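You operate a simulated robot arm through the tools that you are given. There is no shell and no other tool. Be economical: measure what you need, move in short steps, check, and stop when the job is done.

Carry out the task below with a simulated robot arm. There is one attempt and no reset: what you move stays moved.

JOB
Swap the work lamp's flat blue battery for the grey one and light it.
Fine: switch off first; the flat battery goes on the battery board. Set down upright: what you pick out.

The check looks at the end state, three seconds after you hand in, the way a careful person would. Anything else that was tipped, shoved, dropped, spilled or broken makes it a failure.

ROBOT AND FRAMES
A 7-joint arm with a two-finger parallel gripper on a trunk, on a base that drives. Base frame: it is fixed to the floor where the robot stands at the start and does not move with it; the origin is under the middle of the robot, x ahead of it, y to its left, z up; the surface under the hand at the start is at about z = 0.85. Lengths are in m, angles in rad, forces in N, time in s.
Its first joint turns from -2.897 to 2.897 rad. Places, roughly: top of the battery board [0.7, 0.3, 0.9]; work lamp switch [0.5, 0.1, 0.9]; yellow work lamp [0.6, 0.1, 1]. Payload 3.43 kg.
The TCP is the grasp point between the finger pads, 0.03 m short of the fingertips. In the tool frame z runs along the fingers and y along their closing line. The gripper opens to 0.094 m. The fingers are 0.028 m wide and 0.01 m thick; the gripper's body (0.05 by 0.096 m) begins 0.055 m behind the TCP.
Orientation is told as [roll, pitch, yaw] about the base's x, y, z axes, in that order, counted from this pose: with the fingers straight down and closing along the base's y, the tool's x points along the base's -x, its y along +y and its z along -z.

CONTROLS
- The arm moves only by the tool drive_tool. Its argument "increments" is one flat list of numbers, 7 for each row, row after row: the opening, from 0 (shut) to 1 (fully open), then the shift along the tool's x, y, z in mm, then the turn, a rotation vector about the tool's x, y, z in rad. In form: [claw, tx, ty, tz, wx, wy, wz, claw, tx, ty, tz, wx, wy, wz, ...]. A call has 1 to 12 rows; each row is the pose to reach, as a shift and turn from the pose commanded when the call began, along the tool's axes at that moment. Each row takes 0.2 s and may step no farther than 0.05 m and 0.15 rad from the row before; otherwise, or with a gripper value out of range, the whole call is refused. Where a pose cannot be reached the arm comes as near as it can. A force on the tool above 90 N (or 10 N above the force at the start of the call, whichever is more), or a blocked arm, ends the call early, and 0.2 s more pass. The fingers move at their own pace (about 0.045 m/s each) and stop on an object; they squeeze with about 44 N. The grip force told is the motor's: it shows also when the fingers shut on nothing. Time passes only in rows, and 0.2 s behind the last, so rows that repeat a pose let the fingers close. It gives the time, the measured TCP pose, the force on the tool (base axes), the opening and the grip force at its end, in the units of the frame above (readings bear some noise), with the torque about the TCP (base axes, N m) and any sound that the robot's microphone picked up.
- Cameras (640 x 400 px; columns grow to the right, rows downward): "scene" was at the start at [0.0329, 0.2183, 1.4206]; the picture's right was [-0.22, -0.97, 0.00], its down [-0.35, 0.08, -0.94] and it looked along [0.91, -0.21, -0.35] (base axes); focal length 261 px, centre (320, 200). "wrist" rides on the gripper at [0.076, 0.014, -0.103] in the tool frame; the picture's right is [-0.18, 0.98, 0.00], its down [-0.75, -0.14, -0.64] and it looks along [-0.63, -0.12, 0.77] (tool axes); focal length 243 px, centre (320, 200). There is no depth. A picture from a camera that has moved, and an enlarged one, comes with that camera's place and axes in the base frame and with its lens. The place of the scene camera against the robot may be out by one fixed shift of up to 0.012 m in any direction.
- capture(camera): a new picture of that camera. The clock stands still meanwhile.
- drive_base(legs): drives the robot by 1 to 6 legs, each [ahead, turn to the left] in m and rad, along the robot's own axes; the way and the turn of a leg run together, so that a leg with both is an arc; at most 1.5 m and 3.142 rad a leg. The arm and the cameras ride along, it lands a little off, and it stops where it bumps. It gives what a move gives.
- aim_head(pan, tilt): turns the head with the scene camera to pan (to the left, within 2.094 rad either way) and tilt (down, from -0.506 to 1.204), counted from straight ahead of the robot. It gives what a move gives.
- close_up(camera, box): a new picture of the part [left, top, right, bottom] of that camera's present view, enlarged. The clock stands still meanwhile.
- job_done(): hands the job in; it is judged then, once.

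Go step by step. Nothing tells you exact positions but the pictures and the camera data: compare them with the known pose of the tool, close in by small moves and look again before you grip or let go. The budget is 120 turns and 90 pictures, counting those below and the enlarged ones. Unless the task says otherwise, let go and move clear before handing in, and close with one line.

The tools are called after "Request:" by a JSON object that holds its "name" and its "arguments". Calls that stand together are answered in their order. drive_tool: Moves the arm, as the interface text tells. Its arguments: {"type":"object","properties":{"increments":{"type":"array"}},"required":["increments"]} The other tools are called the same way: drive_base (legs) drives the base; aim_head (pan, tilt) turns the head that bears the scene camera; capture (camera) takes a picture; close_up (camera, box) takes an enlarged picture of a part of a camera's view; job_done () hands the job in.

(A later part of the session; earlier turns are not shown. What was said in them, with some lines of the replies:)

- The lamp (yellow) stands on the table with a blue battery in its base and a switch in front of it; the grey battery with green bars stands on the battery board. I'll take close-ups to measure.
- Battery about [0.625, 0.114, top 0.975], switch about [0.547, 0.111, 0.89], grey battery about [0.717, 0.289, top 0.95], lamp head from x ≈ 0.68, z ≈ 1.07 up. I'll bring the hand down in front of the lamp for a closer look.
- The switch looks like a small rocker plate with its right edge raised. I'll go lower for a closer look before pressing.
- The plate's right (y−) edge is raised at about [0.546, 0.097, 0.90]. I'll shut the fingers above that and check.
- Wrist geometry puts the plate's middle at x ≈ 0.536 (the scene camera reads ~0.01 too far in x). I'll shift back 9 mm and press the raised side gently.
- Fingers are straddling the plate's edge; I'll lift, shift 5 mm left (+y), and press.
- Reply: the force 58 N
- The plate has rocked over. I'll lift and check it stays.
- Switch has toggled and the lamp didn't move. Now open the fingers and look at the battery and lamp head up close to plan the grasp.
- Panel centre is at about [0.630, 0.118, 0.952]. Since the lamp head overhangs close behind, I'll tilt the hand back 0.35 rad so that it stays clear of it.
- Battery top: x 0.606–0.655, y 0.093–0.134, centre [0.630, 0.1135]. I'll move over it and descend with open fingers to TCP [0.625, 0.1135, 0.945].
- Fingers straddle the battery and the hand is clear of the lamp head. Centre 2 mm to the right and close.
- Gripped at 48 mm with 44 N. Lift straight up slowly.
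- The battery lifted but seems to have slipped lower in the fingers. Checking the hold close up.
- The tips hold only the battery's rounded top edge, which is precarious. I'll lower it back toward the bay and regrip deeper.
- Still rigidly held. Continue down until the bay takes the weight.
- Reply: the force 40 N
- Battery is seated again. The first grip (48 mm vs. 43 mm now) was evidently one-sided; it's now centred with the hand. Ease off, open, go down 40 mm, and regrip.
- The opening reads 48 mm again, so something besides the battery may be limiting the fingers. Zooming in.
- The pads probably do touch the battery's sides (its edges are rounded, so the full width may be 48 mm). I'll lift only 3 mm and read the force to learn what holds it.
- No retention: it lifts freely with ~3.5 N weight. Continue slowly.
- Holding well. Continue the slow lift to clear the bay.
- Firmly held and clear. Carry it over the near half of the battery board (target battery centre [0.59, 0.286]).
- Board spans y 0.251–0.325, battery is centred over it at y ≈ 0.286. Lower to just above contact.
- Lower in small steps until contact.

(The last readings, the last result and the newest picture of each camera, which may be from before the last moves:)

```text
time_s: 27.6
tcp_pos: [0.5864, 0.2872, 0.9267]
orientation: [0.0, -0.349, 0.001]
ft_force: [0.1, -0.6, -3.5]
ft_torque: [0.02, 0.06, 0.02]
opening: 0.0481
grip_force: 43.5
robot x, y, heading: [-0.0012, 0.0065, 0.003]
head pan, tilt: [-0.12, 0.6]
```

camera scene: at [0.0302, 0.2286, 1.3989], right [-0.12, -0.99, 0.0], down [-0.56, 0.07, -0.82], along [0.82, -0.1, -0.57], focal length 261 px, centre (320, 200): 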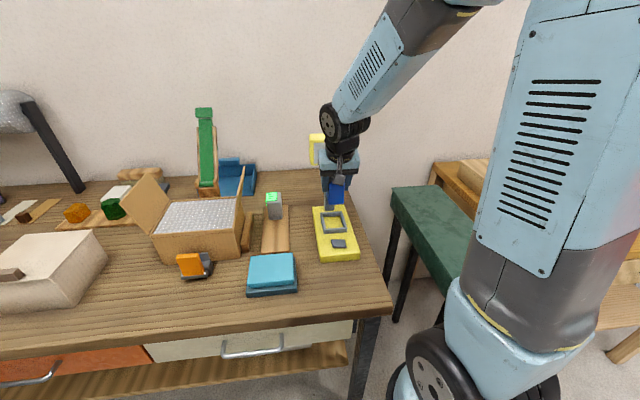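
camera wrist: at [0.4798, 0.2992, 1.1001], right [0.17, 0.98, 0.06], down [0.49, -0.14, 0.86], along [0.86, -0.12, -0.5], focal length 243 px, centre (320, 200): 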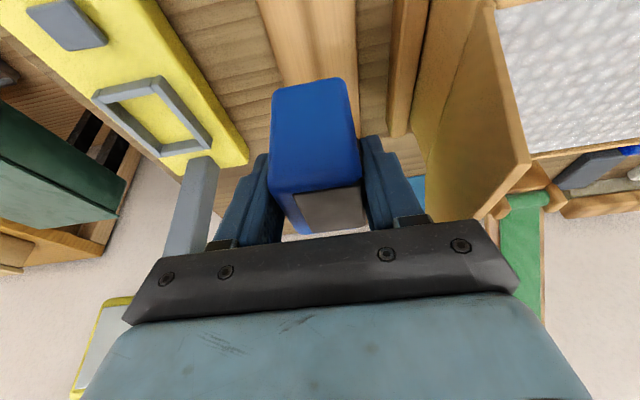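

Request:
{"name": "drive_tool", "arguments": {"increments": [0, 0.7, 0, 1.9, 0, 0, 0]}}

Request:
{"name": "drive_tool", "arguments": {"increments": [0, 0.7, 0, 1.9, 0, 0, 0]}}

Request:
{"name": "drive_tool", "arguments": {"increments": [0, 0.5, 0, 1.4, 0, 0, 0]}}

```text
time_s: 28.0
tcp_pos: [0.5843, 0.2877, 0.9251]
orientation: [0.002, -0.35, 0.002]
ft_force: [0.8, -0.1, -3.3]
ft_torque: [0.01, 0.0, 0.02]
opening: 0.0483
grip_force: 44.3
robot x, y, heading: [0.0055, 0.0007, 0.004]
head pan, tilt: [-0.12, 0.6]
```

```text
time_s: 28.4
tcp_pos: [0.5847, 0.2873, 0.9228]
orientation: [0.0, -0.348, 0.003]
ft_force: [-0.3, 0.1, -3.4]
ft_torque: [0.03, 0.04, 0.0]
opening: 0.0482
grip_force: 43.7
robot x, y, heading: [-0.0026, -0.0005, -0.001]
head pan, tilt: [-0.12, 0.6]
```

```text
time_s: 28.8
tcp_pos: [0.5857, 0.2854, 0.9205]
orientation: [0.0, -0.348, 0.003]
ft_force: [-0.5, 0.1, -3.9]
ft_torque: [0.0, 0.04, 0.0]
opening: 0.048
grip_force: 44.3
robot x, y, heading: [0.0009, 0.002, 0.004]
head pan, tilt: [-0.12, 0.6]
```

Request:
{"name": "close_up", "arguments": {"camera": "scene", "box": [255, 190, 305, 250]}}

Request:
{"name": "drive_tool", "arguments": {"increments": [0, 0.7, 0, 1.9, 0, 0, 0]}}

Request:
{"name": "drive_tool", "arguments": {"increments": [0, 0.7, 0, 1.9, 0, 0, 0]}}

Request:
{"name": "drive_tool", "arguments": {"increments": [0, 0.5, 0, 1.4, 0, 0, 0]}}

```text
6.67 times, centred on (280, 220) of scene
camera zoom: at [0.0301, 0.2286, 1.3989], right [-0.12, -0.99, 0.0], down [-0.56, 0.07, -0.82], along [0.82, -0.1, -0.57], focal length 1738 px, centre (587, 67)
```

zoom: 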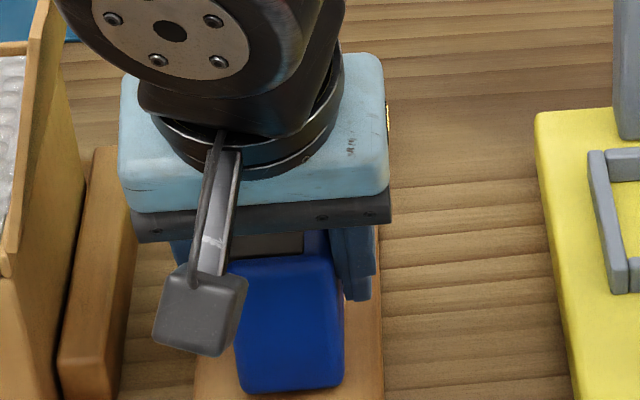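

```text
time_s: 29.2
tcp_pos: [0.5851, 0.2873, 0.9189]
orientation: [0.0, -0.35, 0.003]
ft_force: [-0.5, -0.3, -0.2]
ft_torque: [-0.07, -0.06, 0.01]
opening: 0.048
grip_force: 43.8
robot x, y, heading: [-0.0018, 0.0025, 0.001]
head pan, tilt: [-0.12, 0.6]
```

```text
time_s: 29.6
tcp_pos: [0.5858, 0.2866, 0.9189]
orientation: [0.002, -0.352, 0.002]
ft_force: [-5.2, -0.8, 32.7]
ft_torque: [-0.21, 0.76, 0.04]
opening: 0.0479
grip_force: 44.3
robot x, y, heading: [-0.0019, -0.0005, -0.002]
head pan, tilt: [-0.12, 0.6]
```

```text
time_s: 30.0
tcp_pos: [0.5855, 0.2879, 0.9168]
orientation: [0.003, -0.352, 0.001]
ft_force: [0.2, -2.9, 41.4]
ft_torque: [-0.05, 0.01, 0.09]
opening: 0.0483
grip_force: 43.8
robot x, y, heading: [-0.002, 0.0032, -0.003]
head pan, tilt: [-0.12, 0.6]
```

It's on the board. Relax the push, open, and rise straight up.

Request:
{"name": "drive_tool", "arguments": {"increments": [0, -0.9, 0, -2.4, 0, 0, 0, 0.75, -0.9, 0, -2.4, 0, 0, 0, 0.75, -0.9, 0, -2.4, 0, 0, 0, 0.75, -0.9, 0, -2.4, 0, 0, 0, 0.75, -6, 0, -16, 0, 0, 0, 0.75, -17, 0, -46, 0, 0, 0, 0.75, -31, 0, -84, 0, 0, 0, 0.75, -42, 0, -114, 0, 0, 0]}}

Request:
{"name": "capture", "arguments": {"camera": "wrist"}}

Request:
{"name": "close_up", "arguments": {"camera": "scene", "box": [230, 170, 330, 260]}}

```text
time_s: 31.8
tcp_pos: [0.5866, 0.285, 1.0377]
orientation: [-0.001, -0.349, 0.004]
ft_force: [0.1, 0.3, -0.6]
ft_torque: [-0.03, 0.02, -0.04]
opening: 0.0706
grip_force: 0.1
robot x, y, heading: [-0.0003, -0.0004, -0.001]
head pan, tilt: [-0.12, 0.6]
```

```text
47 pictures are left
camera wrist: at [0.4803, 0.2983, 1.1074], right [0.17, 0.98, 0.06], down [0.49, -0.14, 0.86], along [0.86, -0.12, -0.51], focal length 243 px, centre (320, 200)
```

wrist: 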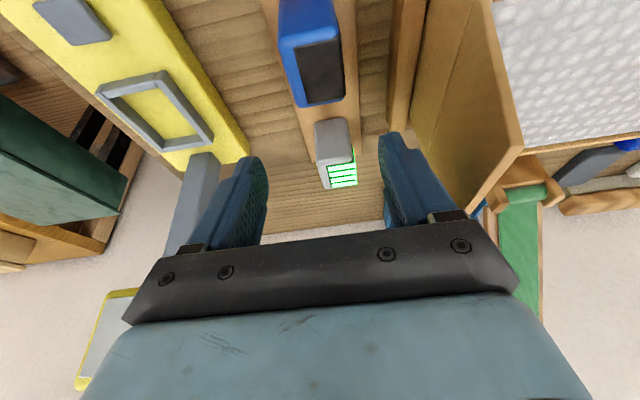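

```text
4.44 times, centred on (280, 215) of scene
camera zoom: at [0.0303, 0.2288, 1.3988], right [-0.12, -0.99, 0.0], down [-0.56, 0.07, -0.82], along [0.82, -0.1, -0.57], focal length 1159 px, centre (498, 133)
```

zoom: 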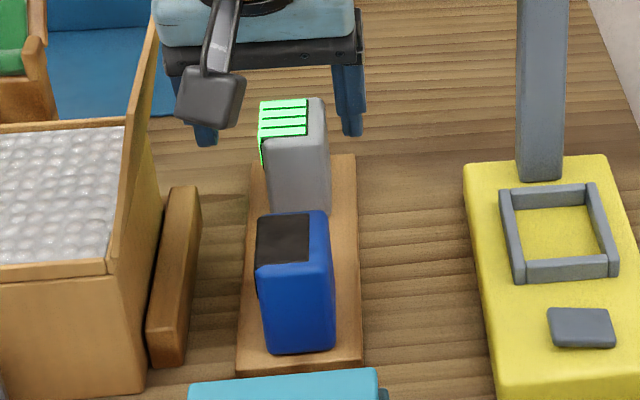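

The blue battery stands upright on the board. Next, move forward above the grey one and measure it.

Request:
{"name": "drive_tool", "arguments": {"increments": [1, -25, 0, 9, 0, 0, 0, 1, -50, 0, 18, 0, 0, 0, 1, -75, 0, 27, 0, 0, 0, 1, -75, 0, 27, 0, 0, 0]}}

Request:
{"name": "close_up", "arguments": {"camera": "wrist", "box": [220, 20, 420, 240]}}

Request:
{"name": "capture", "arguments": {"camera": "scene"}}

```text
time_s: 32.8
tcp_pos: [0.6661, 0.2877, 1.038]
orientation: [0.001, -0.35, 0.004]
ft_force: [0.4, 0.5, -0.1]
ft_torque: [0.0, 0.03, -0.01]
opening: 0.094
grip_force: 0.0
robot x, y, heading: [0.0005, 0.0037, 0.004]
head pan, tilt: [-0.12, 0.6]
```

```text
1.82 times, centred on (320, 130) of wrist
camera zoom: at [0.5602, 0.3011, 1.1083], right [0.17, 0.98, 0.06], down [0.49, -0.14, 0.86], along [0.86, -0.12, -0.5], focal length 441 px, centre (320, 327)
```

zoom: 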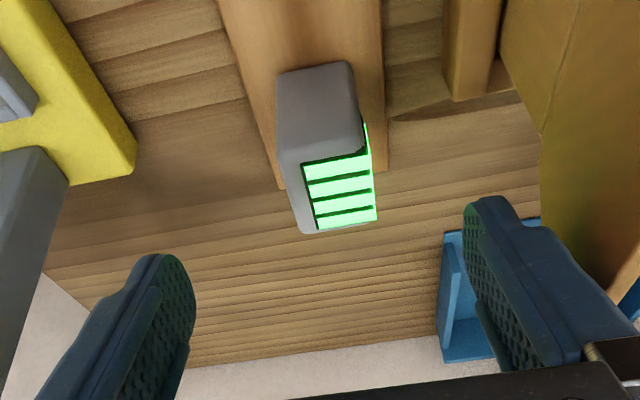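

```text
44 pictures are left
camera scene: at [0.03, 0.2286, 1.3989], right [-0.12, -0.99, 0.0], down [-0.56, 0.07, -0.82], along [0.82, -0.1, -0.57], focal length 261 px, centre (320, 200)
```

scene: 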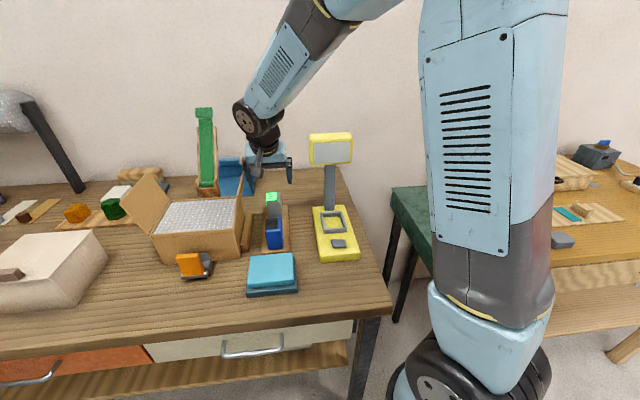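

Grey battery centre ≈ [0.722, 0.2895]. Descend around it with the same grip relation used for the blue one.

Request:
{"name": "drive_tool", "arguments": {"increments": [1, -21, 1, 17, 0, 0, 0, 1, -42, 2, 34.5, 0, 0, 0, 1, -33.5, 2, 57.7, 0, 0, 0, 1, -25, 2, 81, 0, 0, 0, 1, -16.6, 2, 104, 0, 0, 0, 1, -8.2, 2, 127.5, 0, 0, 0, 1, -8.2, 2, 127.5, 0, 0, 0]}}

Request:
{"name": "capture", "arguments": {"camera": "wrist"}}

Request:
{"name": "close_up", "arguments": {"camera": "scene", "box": [230, 140, 330, 260]}}

```text
time_s: 34.4
tcp_pos: [0.7154, 0.289, 0.9207]
orientation: [0.001, -0.349, 0.002]
ft_force: [0.1, 0.2, 0.5]
ft_torque: [0.01, 0.01, -0.03]
opening: 0.0938
grip_force: 0.0
robot x, y, heading: [-0.0013, 0.004, 0.001]
head pan, tilt: [-0.12, 0.6]
```

```text
43 pictures are left
camera wrist: at [0.6103, 0.302, 0.9909], right [0.17, 0.98, 0.06], down [0.49, -0.14, 0.86], along [0.86, -0.12, -0.5], focal length 243 px, centre (320, 200)
```

wrist: 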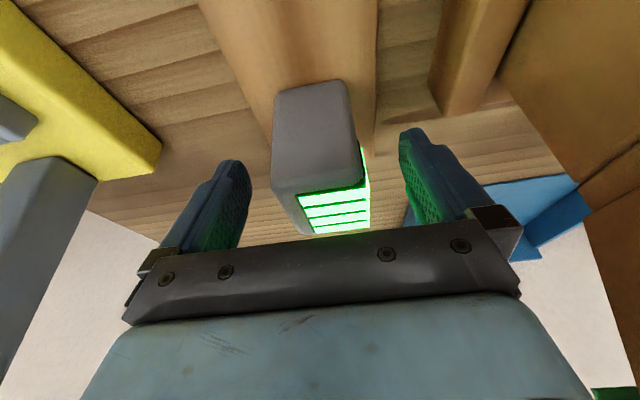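

```text
3.33 times, centred on (280, 200) of scene
camera zoom: at [0.0301, 0.2286, 1.3989], right [-0.12, -0.99, 0.0], down [-0.56, 0.07, -0.82], along [0.82, -0.1, -0.57], focal length 869 px, centre (453, 200)
```

zoom: 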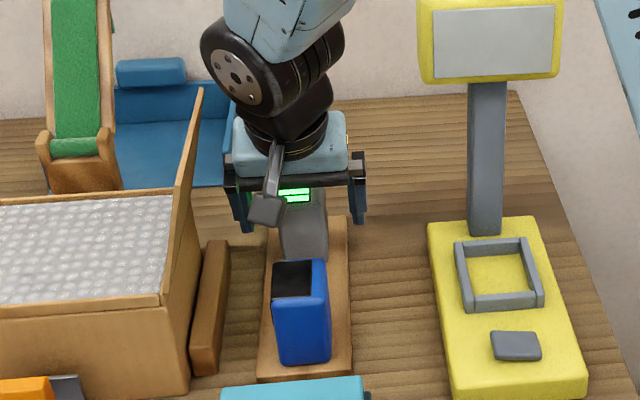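

Well placed around the grey battery. Close and lift a little.

Request:
{"name": "drive_tool", "arguments": {"increments": [0, 0, 0, 0, 0, 0, 0, 0, 0, 0, 0, 0, 0, 0, 0, 0, 0, 0, 0, 0, 0, 0, 0, 0, 0, 0, 0, 0, 0, 0, 0, 0, 0, 0, 0]}}

Request:
{"name": "drive_tool", "arguments": {"increments": [0, -1.4, 0, -3.8, 0, 0, 0, 0, -2.7, 0, -7.5, 0, 0, 0]}}

Request:
{"name": "close_up", "arguments": {"camera": "wrist", "box": [220, 40, 420, 240]}}

```text
time_s: 35.6
tcp_pos: [0.7164, 0.2888, 0.9215]
orientation: [0.0, -0.351, 0.004]
ft_force: [0.4, 1.1, 0.8]
ft_torque: [-0.03, -0.04, 0.05]
opening: 0.0478
grip_force: 43.9
robot x, y, heading: [-0.0045, 0.006, 0.001]
head pan, tilt: [-0.12, 0.6]
```

```text
time_s: 36.2
tcp_pos: [0.716, 0.2888, 0.9295]
orientation: [0.001, -0.348, 0.004]
ft_force: [-0.3, 0.2, -3.5]
ft_torque: [0.01, 0.05, -0.03]
opening: 0.0482
grip_force: 43.8
robot x, y, heading: [-0.0049, 0.0018, -0.001]
head pan, tilt: [-0.12, 0.6]
```

```text
2.00 times, centred on (320, 140) of wrist
camera zoom: at [0.6105, 0.3023, 0.9991], right [0.17, 0.98, 0.06], down [0.49, -0.14, 0.86], along [0.86, -0.12, -0.5], focal length 485 px, centre (320, 320)
```

zoom: 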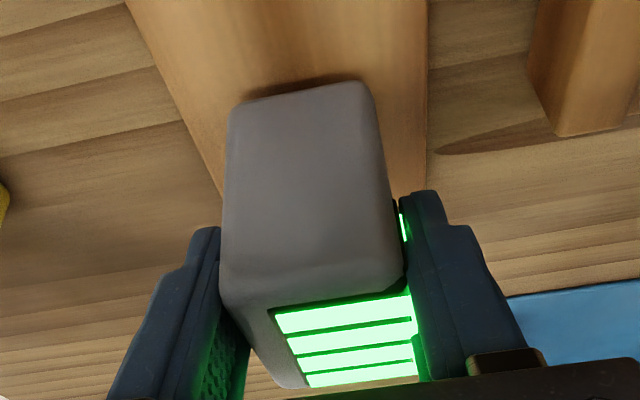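

Grey battery gripped (48 mm, ~3.5 N). Lift slowly to clear height.

Request:
{"name": "drive_tool", "arguments": {"increments": [0, -2.7, 0, -7.5, 0, 0, 0, 0, -5.8, 0, -16, 0, 0, 0, 0, -8.9, 0, -24.5, 0, 0, 0, 0, -12, 0, -33, 0, 0, 0, 0, -15.1, 0, -41.5, 0, 0, 0, 0, -18.2, 0, -50, 0, 0, 0, 0, -21.3, 0, -58.5, 0, 0, 0, 0, -24.4, 0, -67, 0, 0, 0, 0, -27.5, 0, -75.5, 0, 0, 0, 0, -30.6, 0, -84, 0, 0, 0, 0, -34.3, 0, -93.9, 0, 0, 0]}}

```text
time_s: 38.6
tcp_pos: [0.7156, 0.288, 1.0283]
orientation: [0.001, -0.35, 0.003]
ft_force: [0.3, 0.0, -3.8]
ft_torque: [0.02, 0.0, -0.01]
opening: 0.048
grip_force: 44.0
robot x, y, heading: [-0.0028, 0.0019, -0.003]
head pan, tilt: [-0.12, 0.6]
```

Request:
{"name": "drive_tool", "arguments": {"increments": [0, 18, -14, -6.6, 0, 0, 0, 0, 36, -29, -13.3, 0, 0, 0, 0, 54, -44, -19.9, 0, 0, 0, 0, 72, -59, -26.5, 0, 0, 0, 0, 90, -73, -33.2, 0, 0, 0, 0, 108.9, -88, -39.8, 0, 0, 0, 0, 104, -106, -38, 0, 0, 0, 0, 98, -125, -36, 0, 0, 0, 0, 92, -145, -34, 0, 0, 0, 0, 87, -163, -32, 0, 0, 0, 0, 85, -175.5, -31, 0, 0, 0, 0, 85, -175.5, -31, 0, 0, 0]}}

Request:
{"name": "capture", "arguments": {"camera": "wrist"}}

Request:
{"name": "capture", "arguments": {"camera": "scene"}}

```text
time_s: 41.2
tcp_pos: [0.629, 0.1134, 1.0278]
orientation: [-0.001, -0.347, 0.003]
ft_force: [0.2, 0.2, -3.7]
ft_torque: [-0.01, 0.03, -0.04]
opening: 0.0481
grip_force: 44.0
robot x, y, heading: [-0.0002, 0.0044, -0.004]
head pan, tilt: [-0.12, 0.6]
```

```text
40 pictures are left
camera wrist: at [0.522, 0.1257, 1.0982], right [0.17, 0.98, 0.06], down [0.49, -0.14, 0.86], along [0.86, -0.12, -0.5], focal length 243 px, centre (320, 200)
```

wrist: 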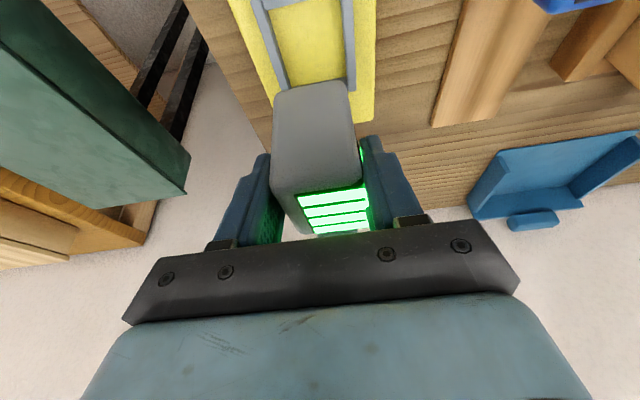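

```text
39 pictures are left
camera scene: at [0.0301, 0.2286, 1.3989], right [-0.12, -0.99, 0.0], down [-0.56, 0.07, -0.82], along [0.82, -0.1, -0.57], focal length 261 px, centre (320, 200)
```

scene: 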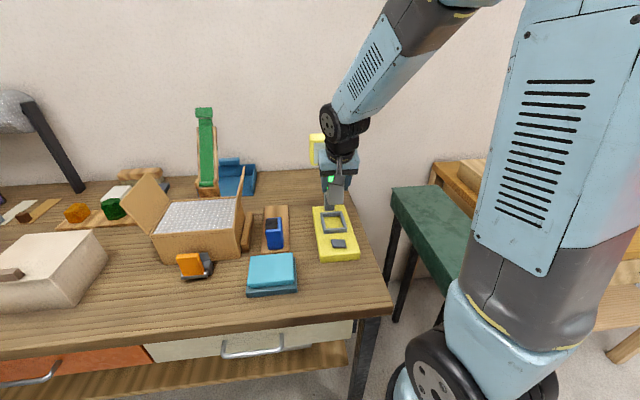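

Request:
{"name": "close_up", "arguments": {"camera": "wrist", "box": [220, 0, 420, 240]}}

Request:
{"name": "drive_tool", "arguments": {"increments": [0, 0, 0, 0, 0, 0, 0]}}

```text
1.67 times, centred on (320, 120) of wrist
camera zoom: at [0.522, 0.1257, 1.0982], right [0.17, 0.98, 0.06], down [0.49, -0.14, 0.86], along [0.86, -0.12, -0.5], focal length 404 px, centre (320, 333)
```

zoom: 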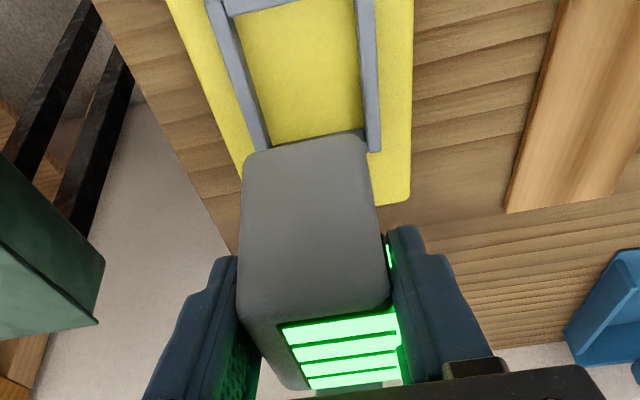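

```text
time_s: 41.6
tcp_pos: [0.6277, 0.113, 1.0293]
orientation: [-0.002, -0.349, 0.002]
ft_force: [-0.7, 0.4, -3.2]
ft_torque: [-0.01, -0.01, -0.01]
opening: 0.0482
grip_force: 43.9
robot x, y, heading: [0.0019, -0.0004, 0.007]
head pan, tilt: [-0.12, 0.6]
```

The view matches the earlier blue one almost exactly. Lower to just above the bay walls.

Request:
{"name": "drive_tool", "arguments": {"increments": [0, 4, 0, 11, 0, 0, 0, 0, 8, 0, 22, 0, 0, 0, 0, 12, 0, 33, 0, 0, 0, 0, 16, 0, 44, 0, 0, 0, 0, 20, 0, 54, 0, 0, 0, 0, 23, 0, 62, 0, 0, 0, 0, 23, 0, 62, 0, 0, 0]}}

Request:
{"name": "close_up", "arguments": {"camera": "wrist", "box": [220, 0, 420, 240]}}

Request:
{"name": "close_up", "arguments": {"camera": "scene", "box": [300, 170, 350, 250]}}

```text
time_s: 43.2
tcp_pos: [0.6289, 0.1134, 0.963]
orientation: [0.0, -0.349, 0.004]
ft_force: [0.3, -0.2, -3.3]
ft_torque: [0.02, 0.04, -0.01]
opening: 0.0482
grip_force: 43.6
robot x, y, heading: [0.0029, 0.0035, 0.003]
head pan, tilt: [-0.12, 0.6]
```

```text
1.67 times, centred on (320, 120) of wrist
camera zoom: at [0.5219, 0.1261, 1.0332], right [0.17, 0.98, 0.06], down [0.49, -0.14, 0.86], along [0.86, -0.12, -0.5], focal length 404 px, centre (320, 333)
```

zoom: 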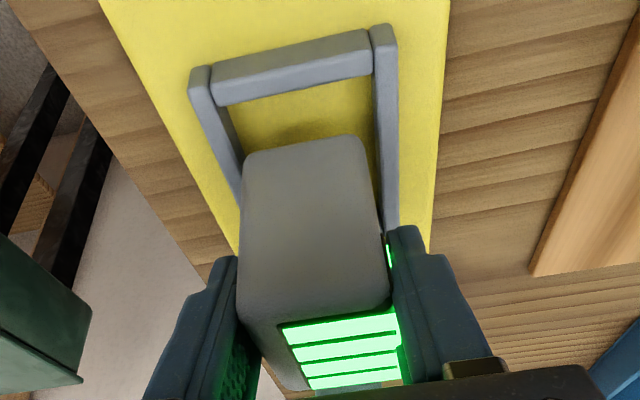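

```text
5.00 times, centred on (325, 210) of scene
camera zoom: at [0.0301, 0.2286, 1.3989], right [-0.12, -0.99, 0.0], down [-0.56, 0.07, -0.82], along [0.82, -0.1, -0.57], focal length 1304 px, centre (295, 150)
```

zoom: 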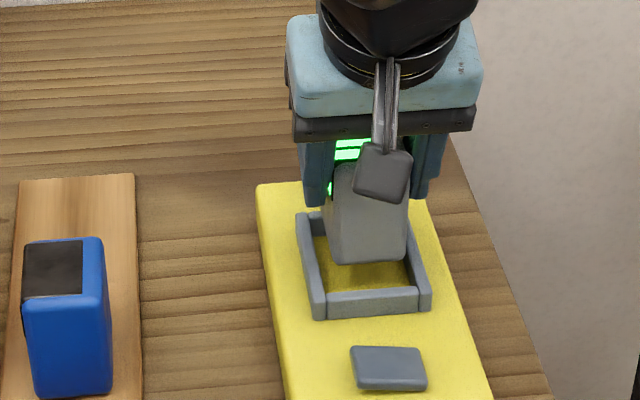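

Compared with the blue battery's exit, the grey is about 3 mm too far forward. Shift back 3 mm and lower in small steps, watching the force.

Request:
{"name": "drive_tool", "arguments": {"increments": [0, 2.8, 0, -1, 0, 0, 0, 0, 3.8, 0, 1.8, 0, 0, 0, 0, 4.8, 0, 4.6, 0, 0, 0]}}

Request:
{"name": "drive_tool", "arguments": {"increments": [0, 1, 0, 2.8, 0, 0, 0]}}

Request:
{"name": "close_up", "arguments": {"camera": "wrist", "box": [260, 0, 380, 140]}}

```text
time_s: 44.0
tcp_pos: [0.6239, 0.1128, 0.9569]
orientation: [0.0, -0.347, 0.002]
ft_force: [0.6, -0.2, -2.9]
ft_torque: [-0.02, 0.03, 0.01]
opening: 0.0483
grip_force: 44.3
robot x, y, heading: [0.0011, 0.0027, 0.0]
head pan, tilt: [-0.12, 0.6]
```

```text
time_s: 44.4
tcp_pos: [0.624, 0.1124, 0.9536]
orientation: [0.0, -0.348, 0.004]
ft_force: [-0.2, 0.1, -3.7]
ft_torque: [0.01, 0.01, -0.02]
opening: 0.0483
grip_force: 43.9
robot x, y, heading: [0.0002, -0.0014, 0.002]
head pan, tilt: [-0.12, 0.6]
```

```text
2.86 times, centred on (320, 70) of wrist
camera zoom: at [0.5172, 0.1267, 1.0244], right [0.17, 0.98, 0.06], down [0.49, -0.14, 0.86], along [0.86, -0.12, -0.5], focal length 693 px, centre (320, 571)
```

zoom: 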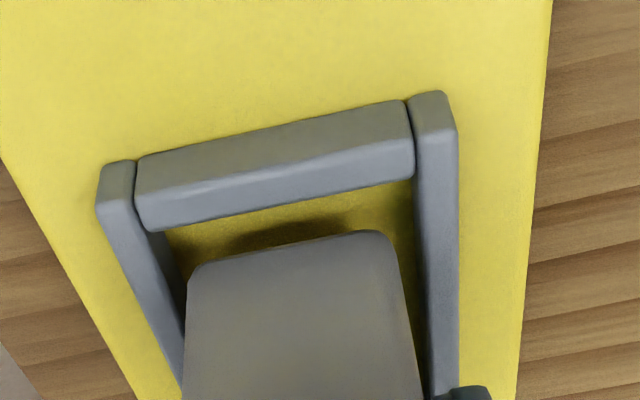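

It's inside the bay outline with a gap on each side. Continue down to the floor.

Request:
{"name": "drive_tool", "arguments": {"increments": [0, 1, 0.7, 2.8, 0, 0, 0, 0, 2, 0.7, 5.6, 0, 0, 0]}}

Request:
{"name": "drive_tool", "arguments": {"increments": [0, 1, 0, 2.8, 0, 0, 0]}}

Request:
{"name": "drive_tool", "arguments": {"increments": [0, 0.7, 0, 1.9, 0, 0, 0]}}

```text
time_s: 45.0
tcp_pos: [0.6232, 0.1135, 0.9476]
orientation: [0.0, -0.349, 0.004]
ft_force: [0.4, 0.7, -2.9]
ft_torque: [-0.02, 0.01, -0.01]
opening: 0.0479
grip_force: 43.9
robot x, y, heading: [0.0011, 0.0019, -0.0]
head pan, tilt: [-0.12, 0.6]
```

```text
time_s: 45.4
tcp_pos: [0.6233, 0.1147, 0.9451]
orientation: [0.0, -0.35, 0.004]
ft_force: [0.2, -0.6, -3.1]
ft_torque: [0.04, 0.03, 0.01]
opening: 0.0482
grip_force: 44.0
robot x, y, heading: [-0.0024, 0.0016, 0.002]
head pan, tilt: [-0.12, 0.6]
```

```text
time_s: 45.8
tcp_pos: [0.6229, 0.1133, 0.9439]
orientation: [-0.001, -0.35, 0.002]
ft_force: [0.3, -0.3, -2.8]
ft_torque: [0.01, 0.04, -0.02]
opening: 0.0481
grip_force: 43.7
robot x, y, heading: [0.0034, 0.0053, -0.0]
head pan, tilt: [-0.12, 0.6]
```

Request:
{"name": "drive_tool", "arguments": {"increments": [0, 0.7, 0, 1.9, 0, 0, 0]}}

Request:
{"name": "drive_tool", "arguments": {"increments": [0, 0.7, 0, 1.9, 0, 0, 0]}}

Request:
{"name": "close_up", "arguments": {"camera": "wrist", "box": [260, 20, 380, 160]}}

```text
time_s: 46.2
tcp_pos: [0.6227, 0.1148, 0.9409]
orientation: [0.0, -0.349, 0.003]
ft_force: [-0.8, 0.3, -2.6]
ft_torque: [0.0, 0.03, 0.03]
opening: 0.0481
grip_force: 43.9
robot x, y, heading: [0.001, 0.0031, -0.002]
head pan, tilt: [-0.12, 0.6]
```

```text
time_s: 46.6
tcp_pos: [0.6237, 0.1146, 0.9404]
orientation: [0.001, -0.353, 0.004]
ft_force: [-4.1, -0.8, 34.1]
ft_torque: [-0.13, 0.79, 0.03]
opening: 0.0483
grip_force: 44.0
robot x, y, heading: [0.0005, 0.0001, -0.005]
head pan, tilt: [-0.12, 0.6]
```

```text
2.86 times, centred on (320, 90) of wrist
camera zoom: at [0.5168, 0.1273, 1.0105], right [0.17, 0.98, 0.07], down [0.48, -0.14, 0.86], along [0.86, -0.11, -0.5], focal length 693 px, centre (320, 514)
```

zoom: 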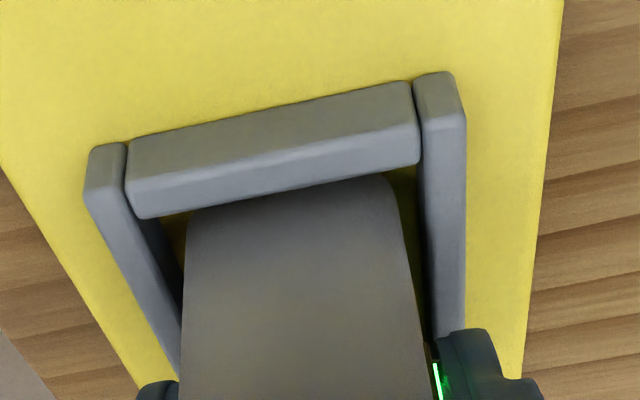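

The battery sits on the bay floor. Relax, open, and rise.

Request:
{"name": "drive_tool", "arguments": {"increments": [0, -0.5, 0, -1.4, 0, 0, 0, 0.75, -0.5, 0, -1.4, 0, 0, 0, 0.75, -0.5, 0, -1.4, 0, 0, 0, 0.75, -0.5, 0, -1.4, 0, 0, 0, 0.75, -6, 0, -16, 0, 0, 0, 0.75, -17, 0, -46, 0, 0, 0, 0.75, -28, 0, -76, 0, 0, 0, 0.75, 10, 0, -90, 0, 0, 0, 0.75, 50, 0, -104, 0, 0, 0]}}

Request:
{"name": "close_up", "arguments": {"camera": "scene", "box": [230, 120, 380, 270]}}

Request:
{"name": "capture", "arguments": {"camera": "wrist"}}

```text
time_s: 48.6
tcp_pos: [0.5411, 0.1142, 1.0178]
orientation: [-0.001, -0.351, 0.003]
ft_force: [-0.7, 0.6, -0.4]
ft_torque: [0.03, 0.03, -0.04]
opening: 0.0705
grip_force: 0.1
robot x, y, heading: [0.0034, 0.0001, -0.004]
head pan, tilt: [-0.12, 0.6]
```

```text
2.67 times, centred on (305, 195) of scene
camera zoom: at [0.0307, 0.2286, 1.3989], right [-0.12, -0.99, 0.0], down [-0.56, 0.07, -0.82], along [0.82, -0.1, -0.57], focal length 695 px, centre (360, 213)
```

zoom: 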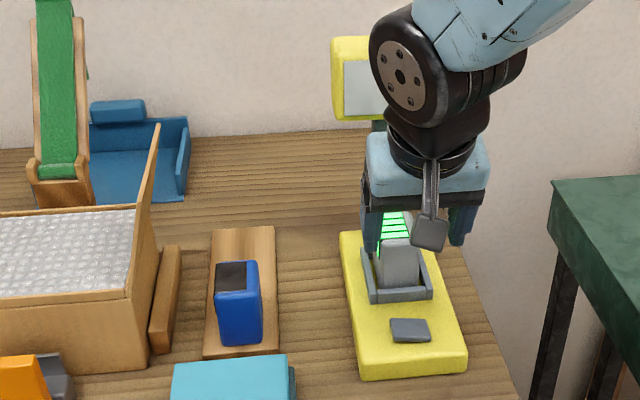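

```text
32 pictures are left
camera wrist: at [0.4358, 0.1272, 1.0881], right [0.17, 0.98, 0.06], down [0.49, -0.14, 0.86], along [0.86, -0.12, -0.5], focal length 243 px, centre (320, 200)
```

wrist: 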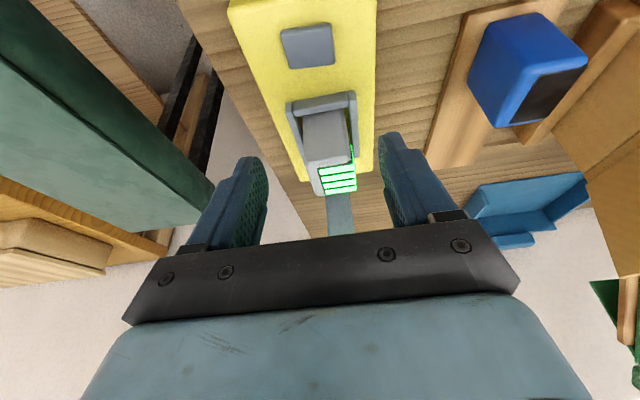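

The grey battery sits in the bay, upright and showing charge; the lamp is still dark (off). Now return the hand upright and shut the fingers for the switch's raised left (+y) side.

Request:
{"name": "drive_tool", "arguments": {"increments": [0, 0, 0, 0, 0, 0.12, 0, 0, 0, 0, 0, 0, 0.24, 0, 0, 0, 0, 0, 0, 0.35, 0, 0, 0, 0, 0, 0, 0.35, 0, 0, 0, 0, 0, 0, 0.35, 0]}}

Request:
{"name": "drive_tool", "arguments": {"increments": [0, 2, 4, 20, 0, 0, 0, 0, 4, 9, 45, 0, 0, 0, 0, 4, 9, 70, 0, 0, 0]}}

Request:
{"name": "close_up", "arguments": {"camera": "wrist", "box": [240, 60, 400, 200]}}

```text
time_s: 49.8
tcp_pos: [0.5406, 0.114, 1.0193]
orientation: [0.001, 0.001, 0.003]
ft_force: [0.2, 0.1, 0.0]
ft_torque: [0.02, -0.02, 0.05]
opening: 0.0002
grip_force: 31.5
robot x, y, heading: [-0.0002, 0.0027, 0.0]
head pan, tilt: [-0.12, 0.6]
```

```text
time_s: 50.6
tcp_pos: [0.535, 0.1235, 0.9504]
orientation: [0.001, 0.0, 0.002]
ft_force: [-1.7, 0.0, -0.4]
ft_torque: [0.02, -0.02, -0.02]
opening: 0.0002
grip_force: 32.8
robot x, y, heading: [-0.0001, 0.0019, -0.004]
head pan, tilt: [-0.12, 0.6]
```

```text
2.86 times, centred on (320, 130) of wrist
camera zoom: at [0.4598, 0.1358, 1.0517], right [0.18, 0.98, 0.0], down [0.75, -0.14, 0.64], along [0.63, -0.12, -0.77], focal length 693 px, centre (320, 400)
```

zoom: 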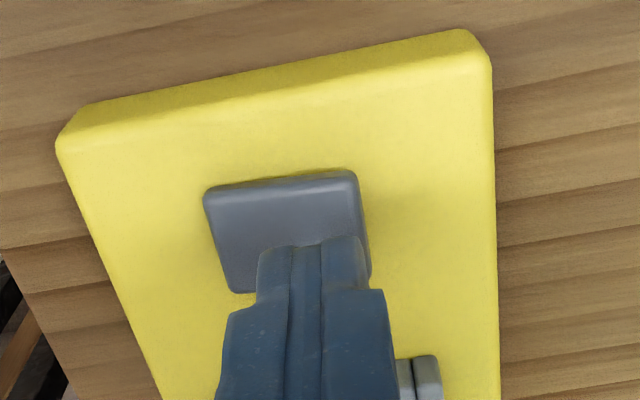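

Fingers are over the raised side. Press down.

Request:
{"name": "drive_tool", "arguments": {"increments": [0, 0, 0, 12, 0, 0, 0, 0, 0, 0, 22, 0, 0, 0, 0, 0, 0, 26, 0, 0, 0, 0, 0, 0, 29, 0, 0, 0, 0, 0, 0, 32, 0, 0, 0]}}

Request:
{"name": "close_up", "arguments": {"camera": "wrist", "box": [240, 60, 400, 200]}}

Request:
{"name": "close_up", "arguments": {"camera": "scene", "box": [230, 120, 380, 270]}}

```text
time_s: 51.8
tcp_pos: [0.5363, 0.1213, 0.9207]
orientation: [0.003, -0.008, 0.004]
ft_force: [-7.5, -0.9, 82.8]
ft_torque: [-0.81, 0.54, -0.1]
opening: 0.0001
grip_force: 33.0
robot x, y, heading: [-0.0004, 0.0011, 0.0]
head pan, tilt: [-0.12, 0.6]
```

```text
2.86 times, centred on (320, 130) of wrist
camera zoom: at [0.4598, 0.1359, 1.0227], right [0.18, 0.98, 0.0], down [0.75, -0.14, 0.65], along [0.64, -0.11, -0.76], focal length 693 px, centre (320, 400)
```

zoom: 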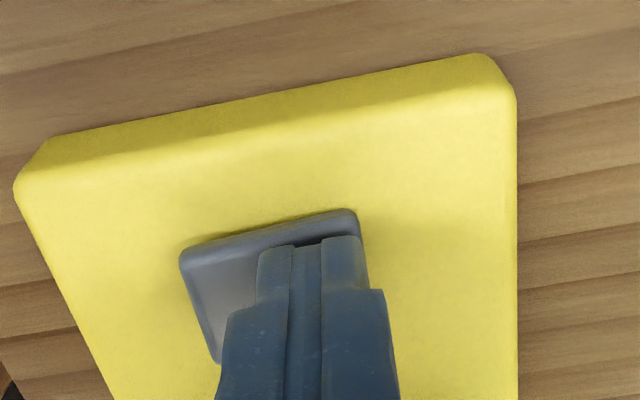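

```text
2.67 times, centred on (305, 195) of scene
camera zoom: at [0.027, 0.2281, 1.399], right [-0.12, -0.99, 0.0], down [-0.56, 0.07, -0.83], along [0.82, -0.1, -0.56], focal length 695 px, centre (360, 213)
```

zoom: 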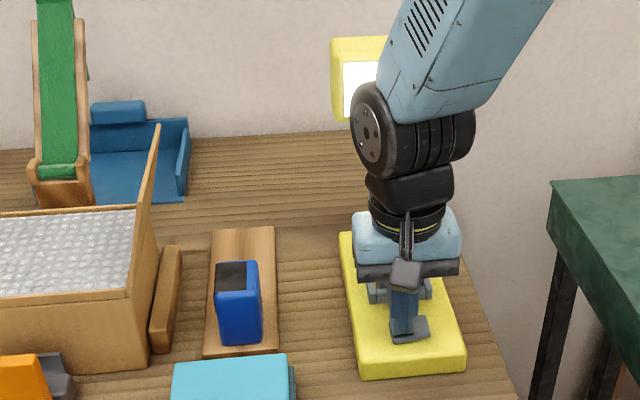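

The lamp is lit. Lift off and back away, then check the final state.

Request:
{"name": "drive_tool", "arguments": {"increments": [0, 0, 0, -12, 0, 0, 0, 0, 0, 0, -50, 0, 0, 0, 0, 15, 0, -95, 0, 0, 0, 0, 30, 0, -140, 0, 0, 0, 0, 30, 0, -185, 0, 0, 0, 0, 30, 0, -230, 0, 0, 0, 0, 30, -40, -260, 0, 0, 0, 0, 30, -80, -290, 0, 0, 0]}}

Request:
{"name": "capture", "arguments": {"camera": "scene"}}

Request:
{"name": "close_up", "arguments": {"camera": "scene", "box": [230, 120, 380, 270]}}

```text
time_s: 53.6
tcp_pos: [0.504, 0.0432, 1.207]
orientation: [0.001, 0.001, 0.003]
ft_force: [-0.4, 0.5, 0.9]
ft_torque: [-0.02, 0.04, 0.01]
opening: 0.0
grip_force: 33.0
robot x, y, heading: [0.0025, 0.0041, 0.0]
head pan, tilt: [-0.12, 0.6]
```

```text
28 pictures are left
camera scene: at [0.03, 0.2288, 1.3989], right [-0.12, -0.99, 0.0], down [-0.56, 0.07, -0.82], along [0.82, -0.1, -0.57], focal length 261 px, centre (320, 200)
```

scene: 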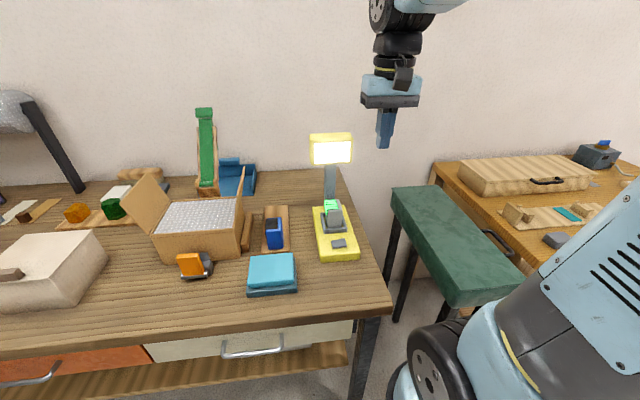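

```text
2.67 times, centred on (305, 195) of scene
camera zoom: at [0.03, 0.2288, 1.3989], right [-0.12, -0.99, 0.0], down [-0.56, 0.07, -0.82], along [0.82, -0.1, -0.57], focal length 695 px, centre (360, 213)
```

zoom: 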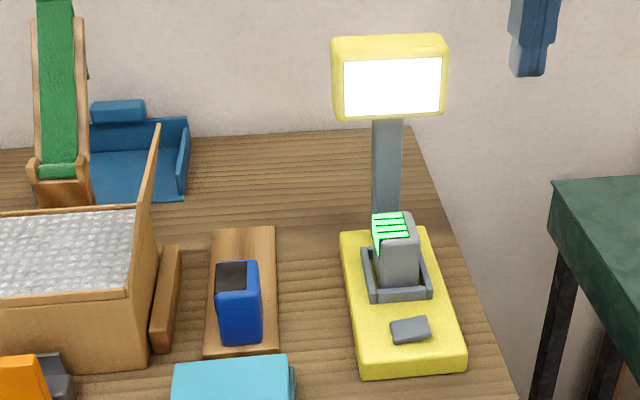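

The lamp is lit with the grey battery seated, the blue battery stands upright on the board, and the hand is clear. I'm handing in now.

Request:
{"name": "job_done", "arguments": {}}

```text
The job is handed in.
```

The lamp is lit on the grey battery, and the flat blue one stands upright on the battery board. I switched the lamp off before swapping them. My first grip on the blue battery slipped, so I set it back in its bay and gripped it again; nothing was dropped.
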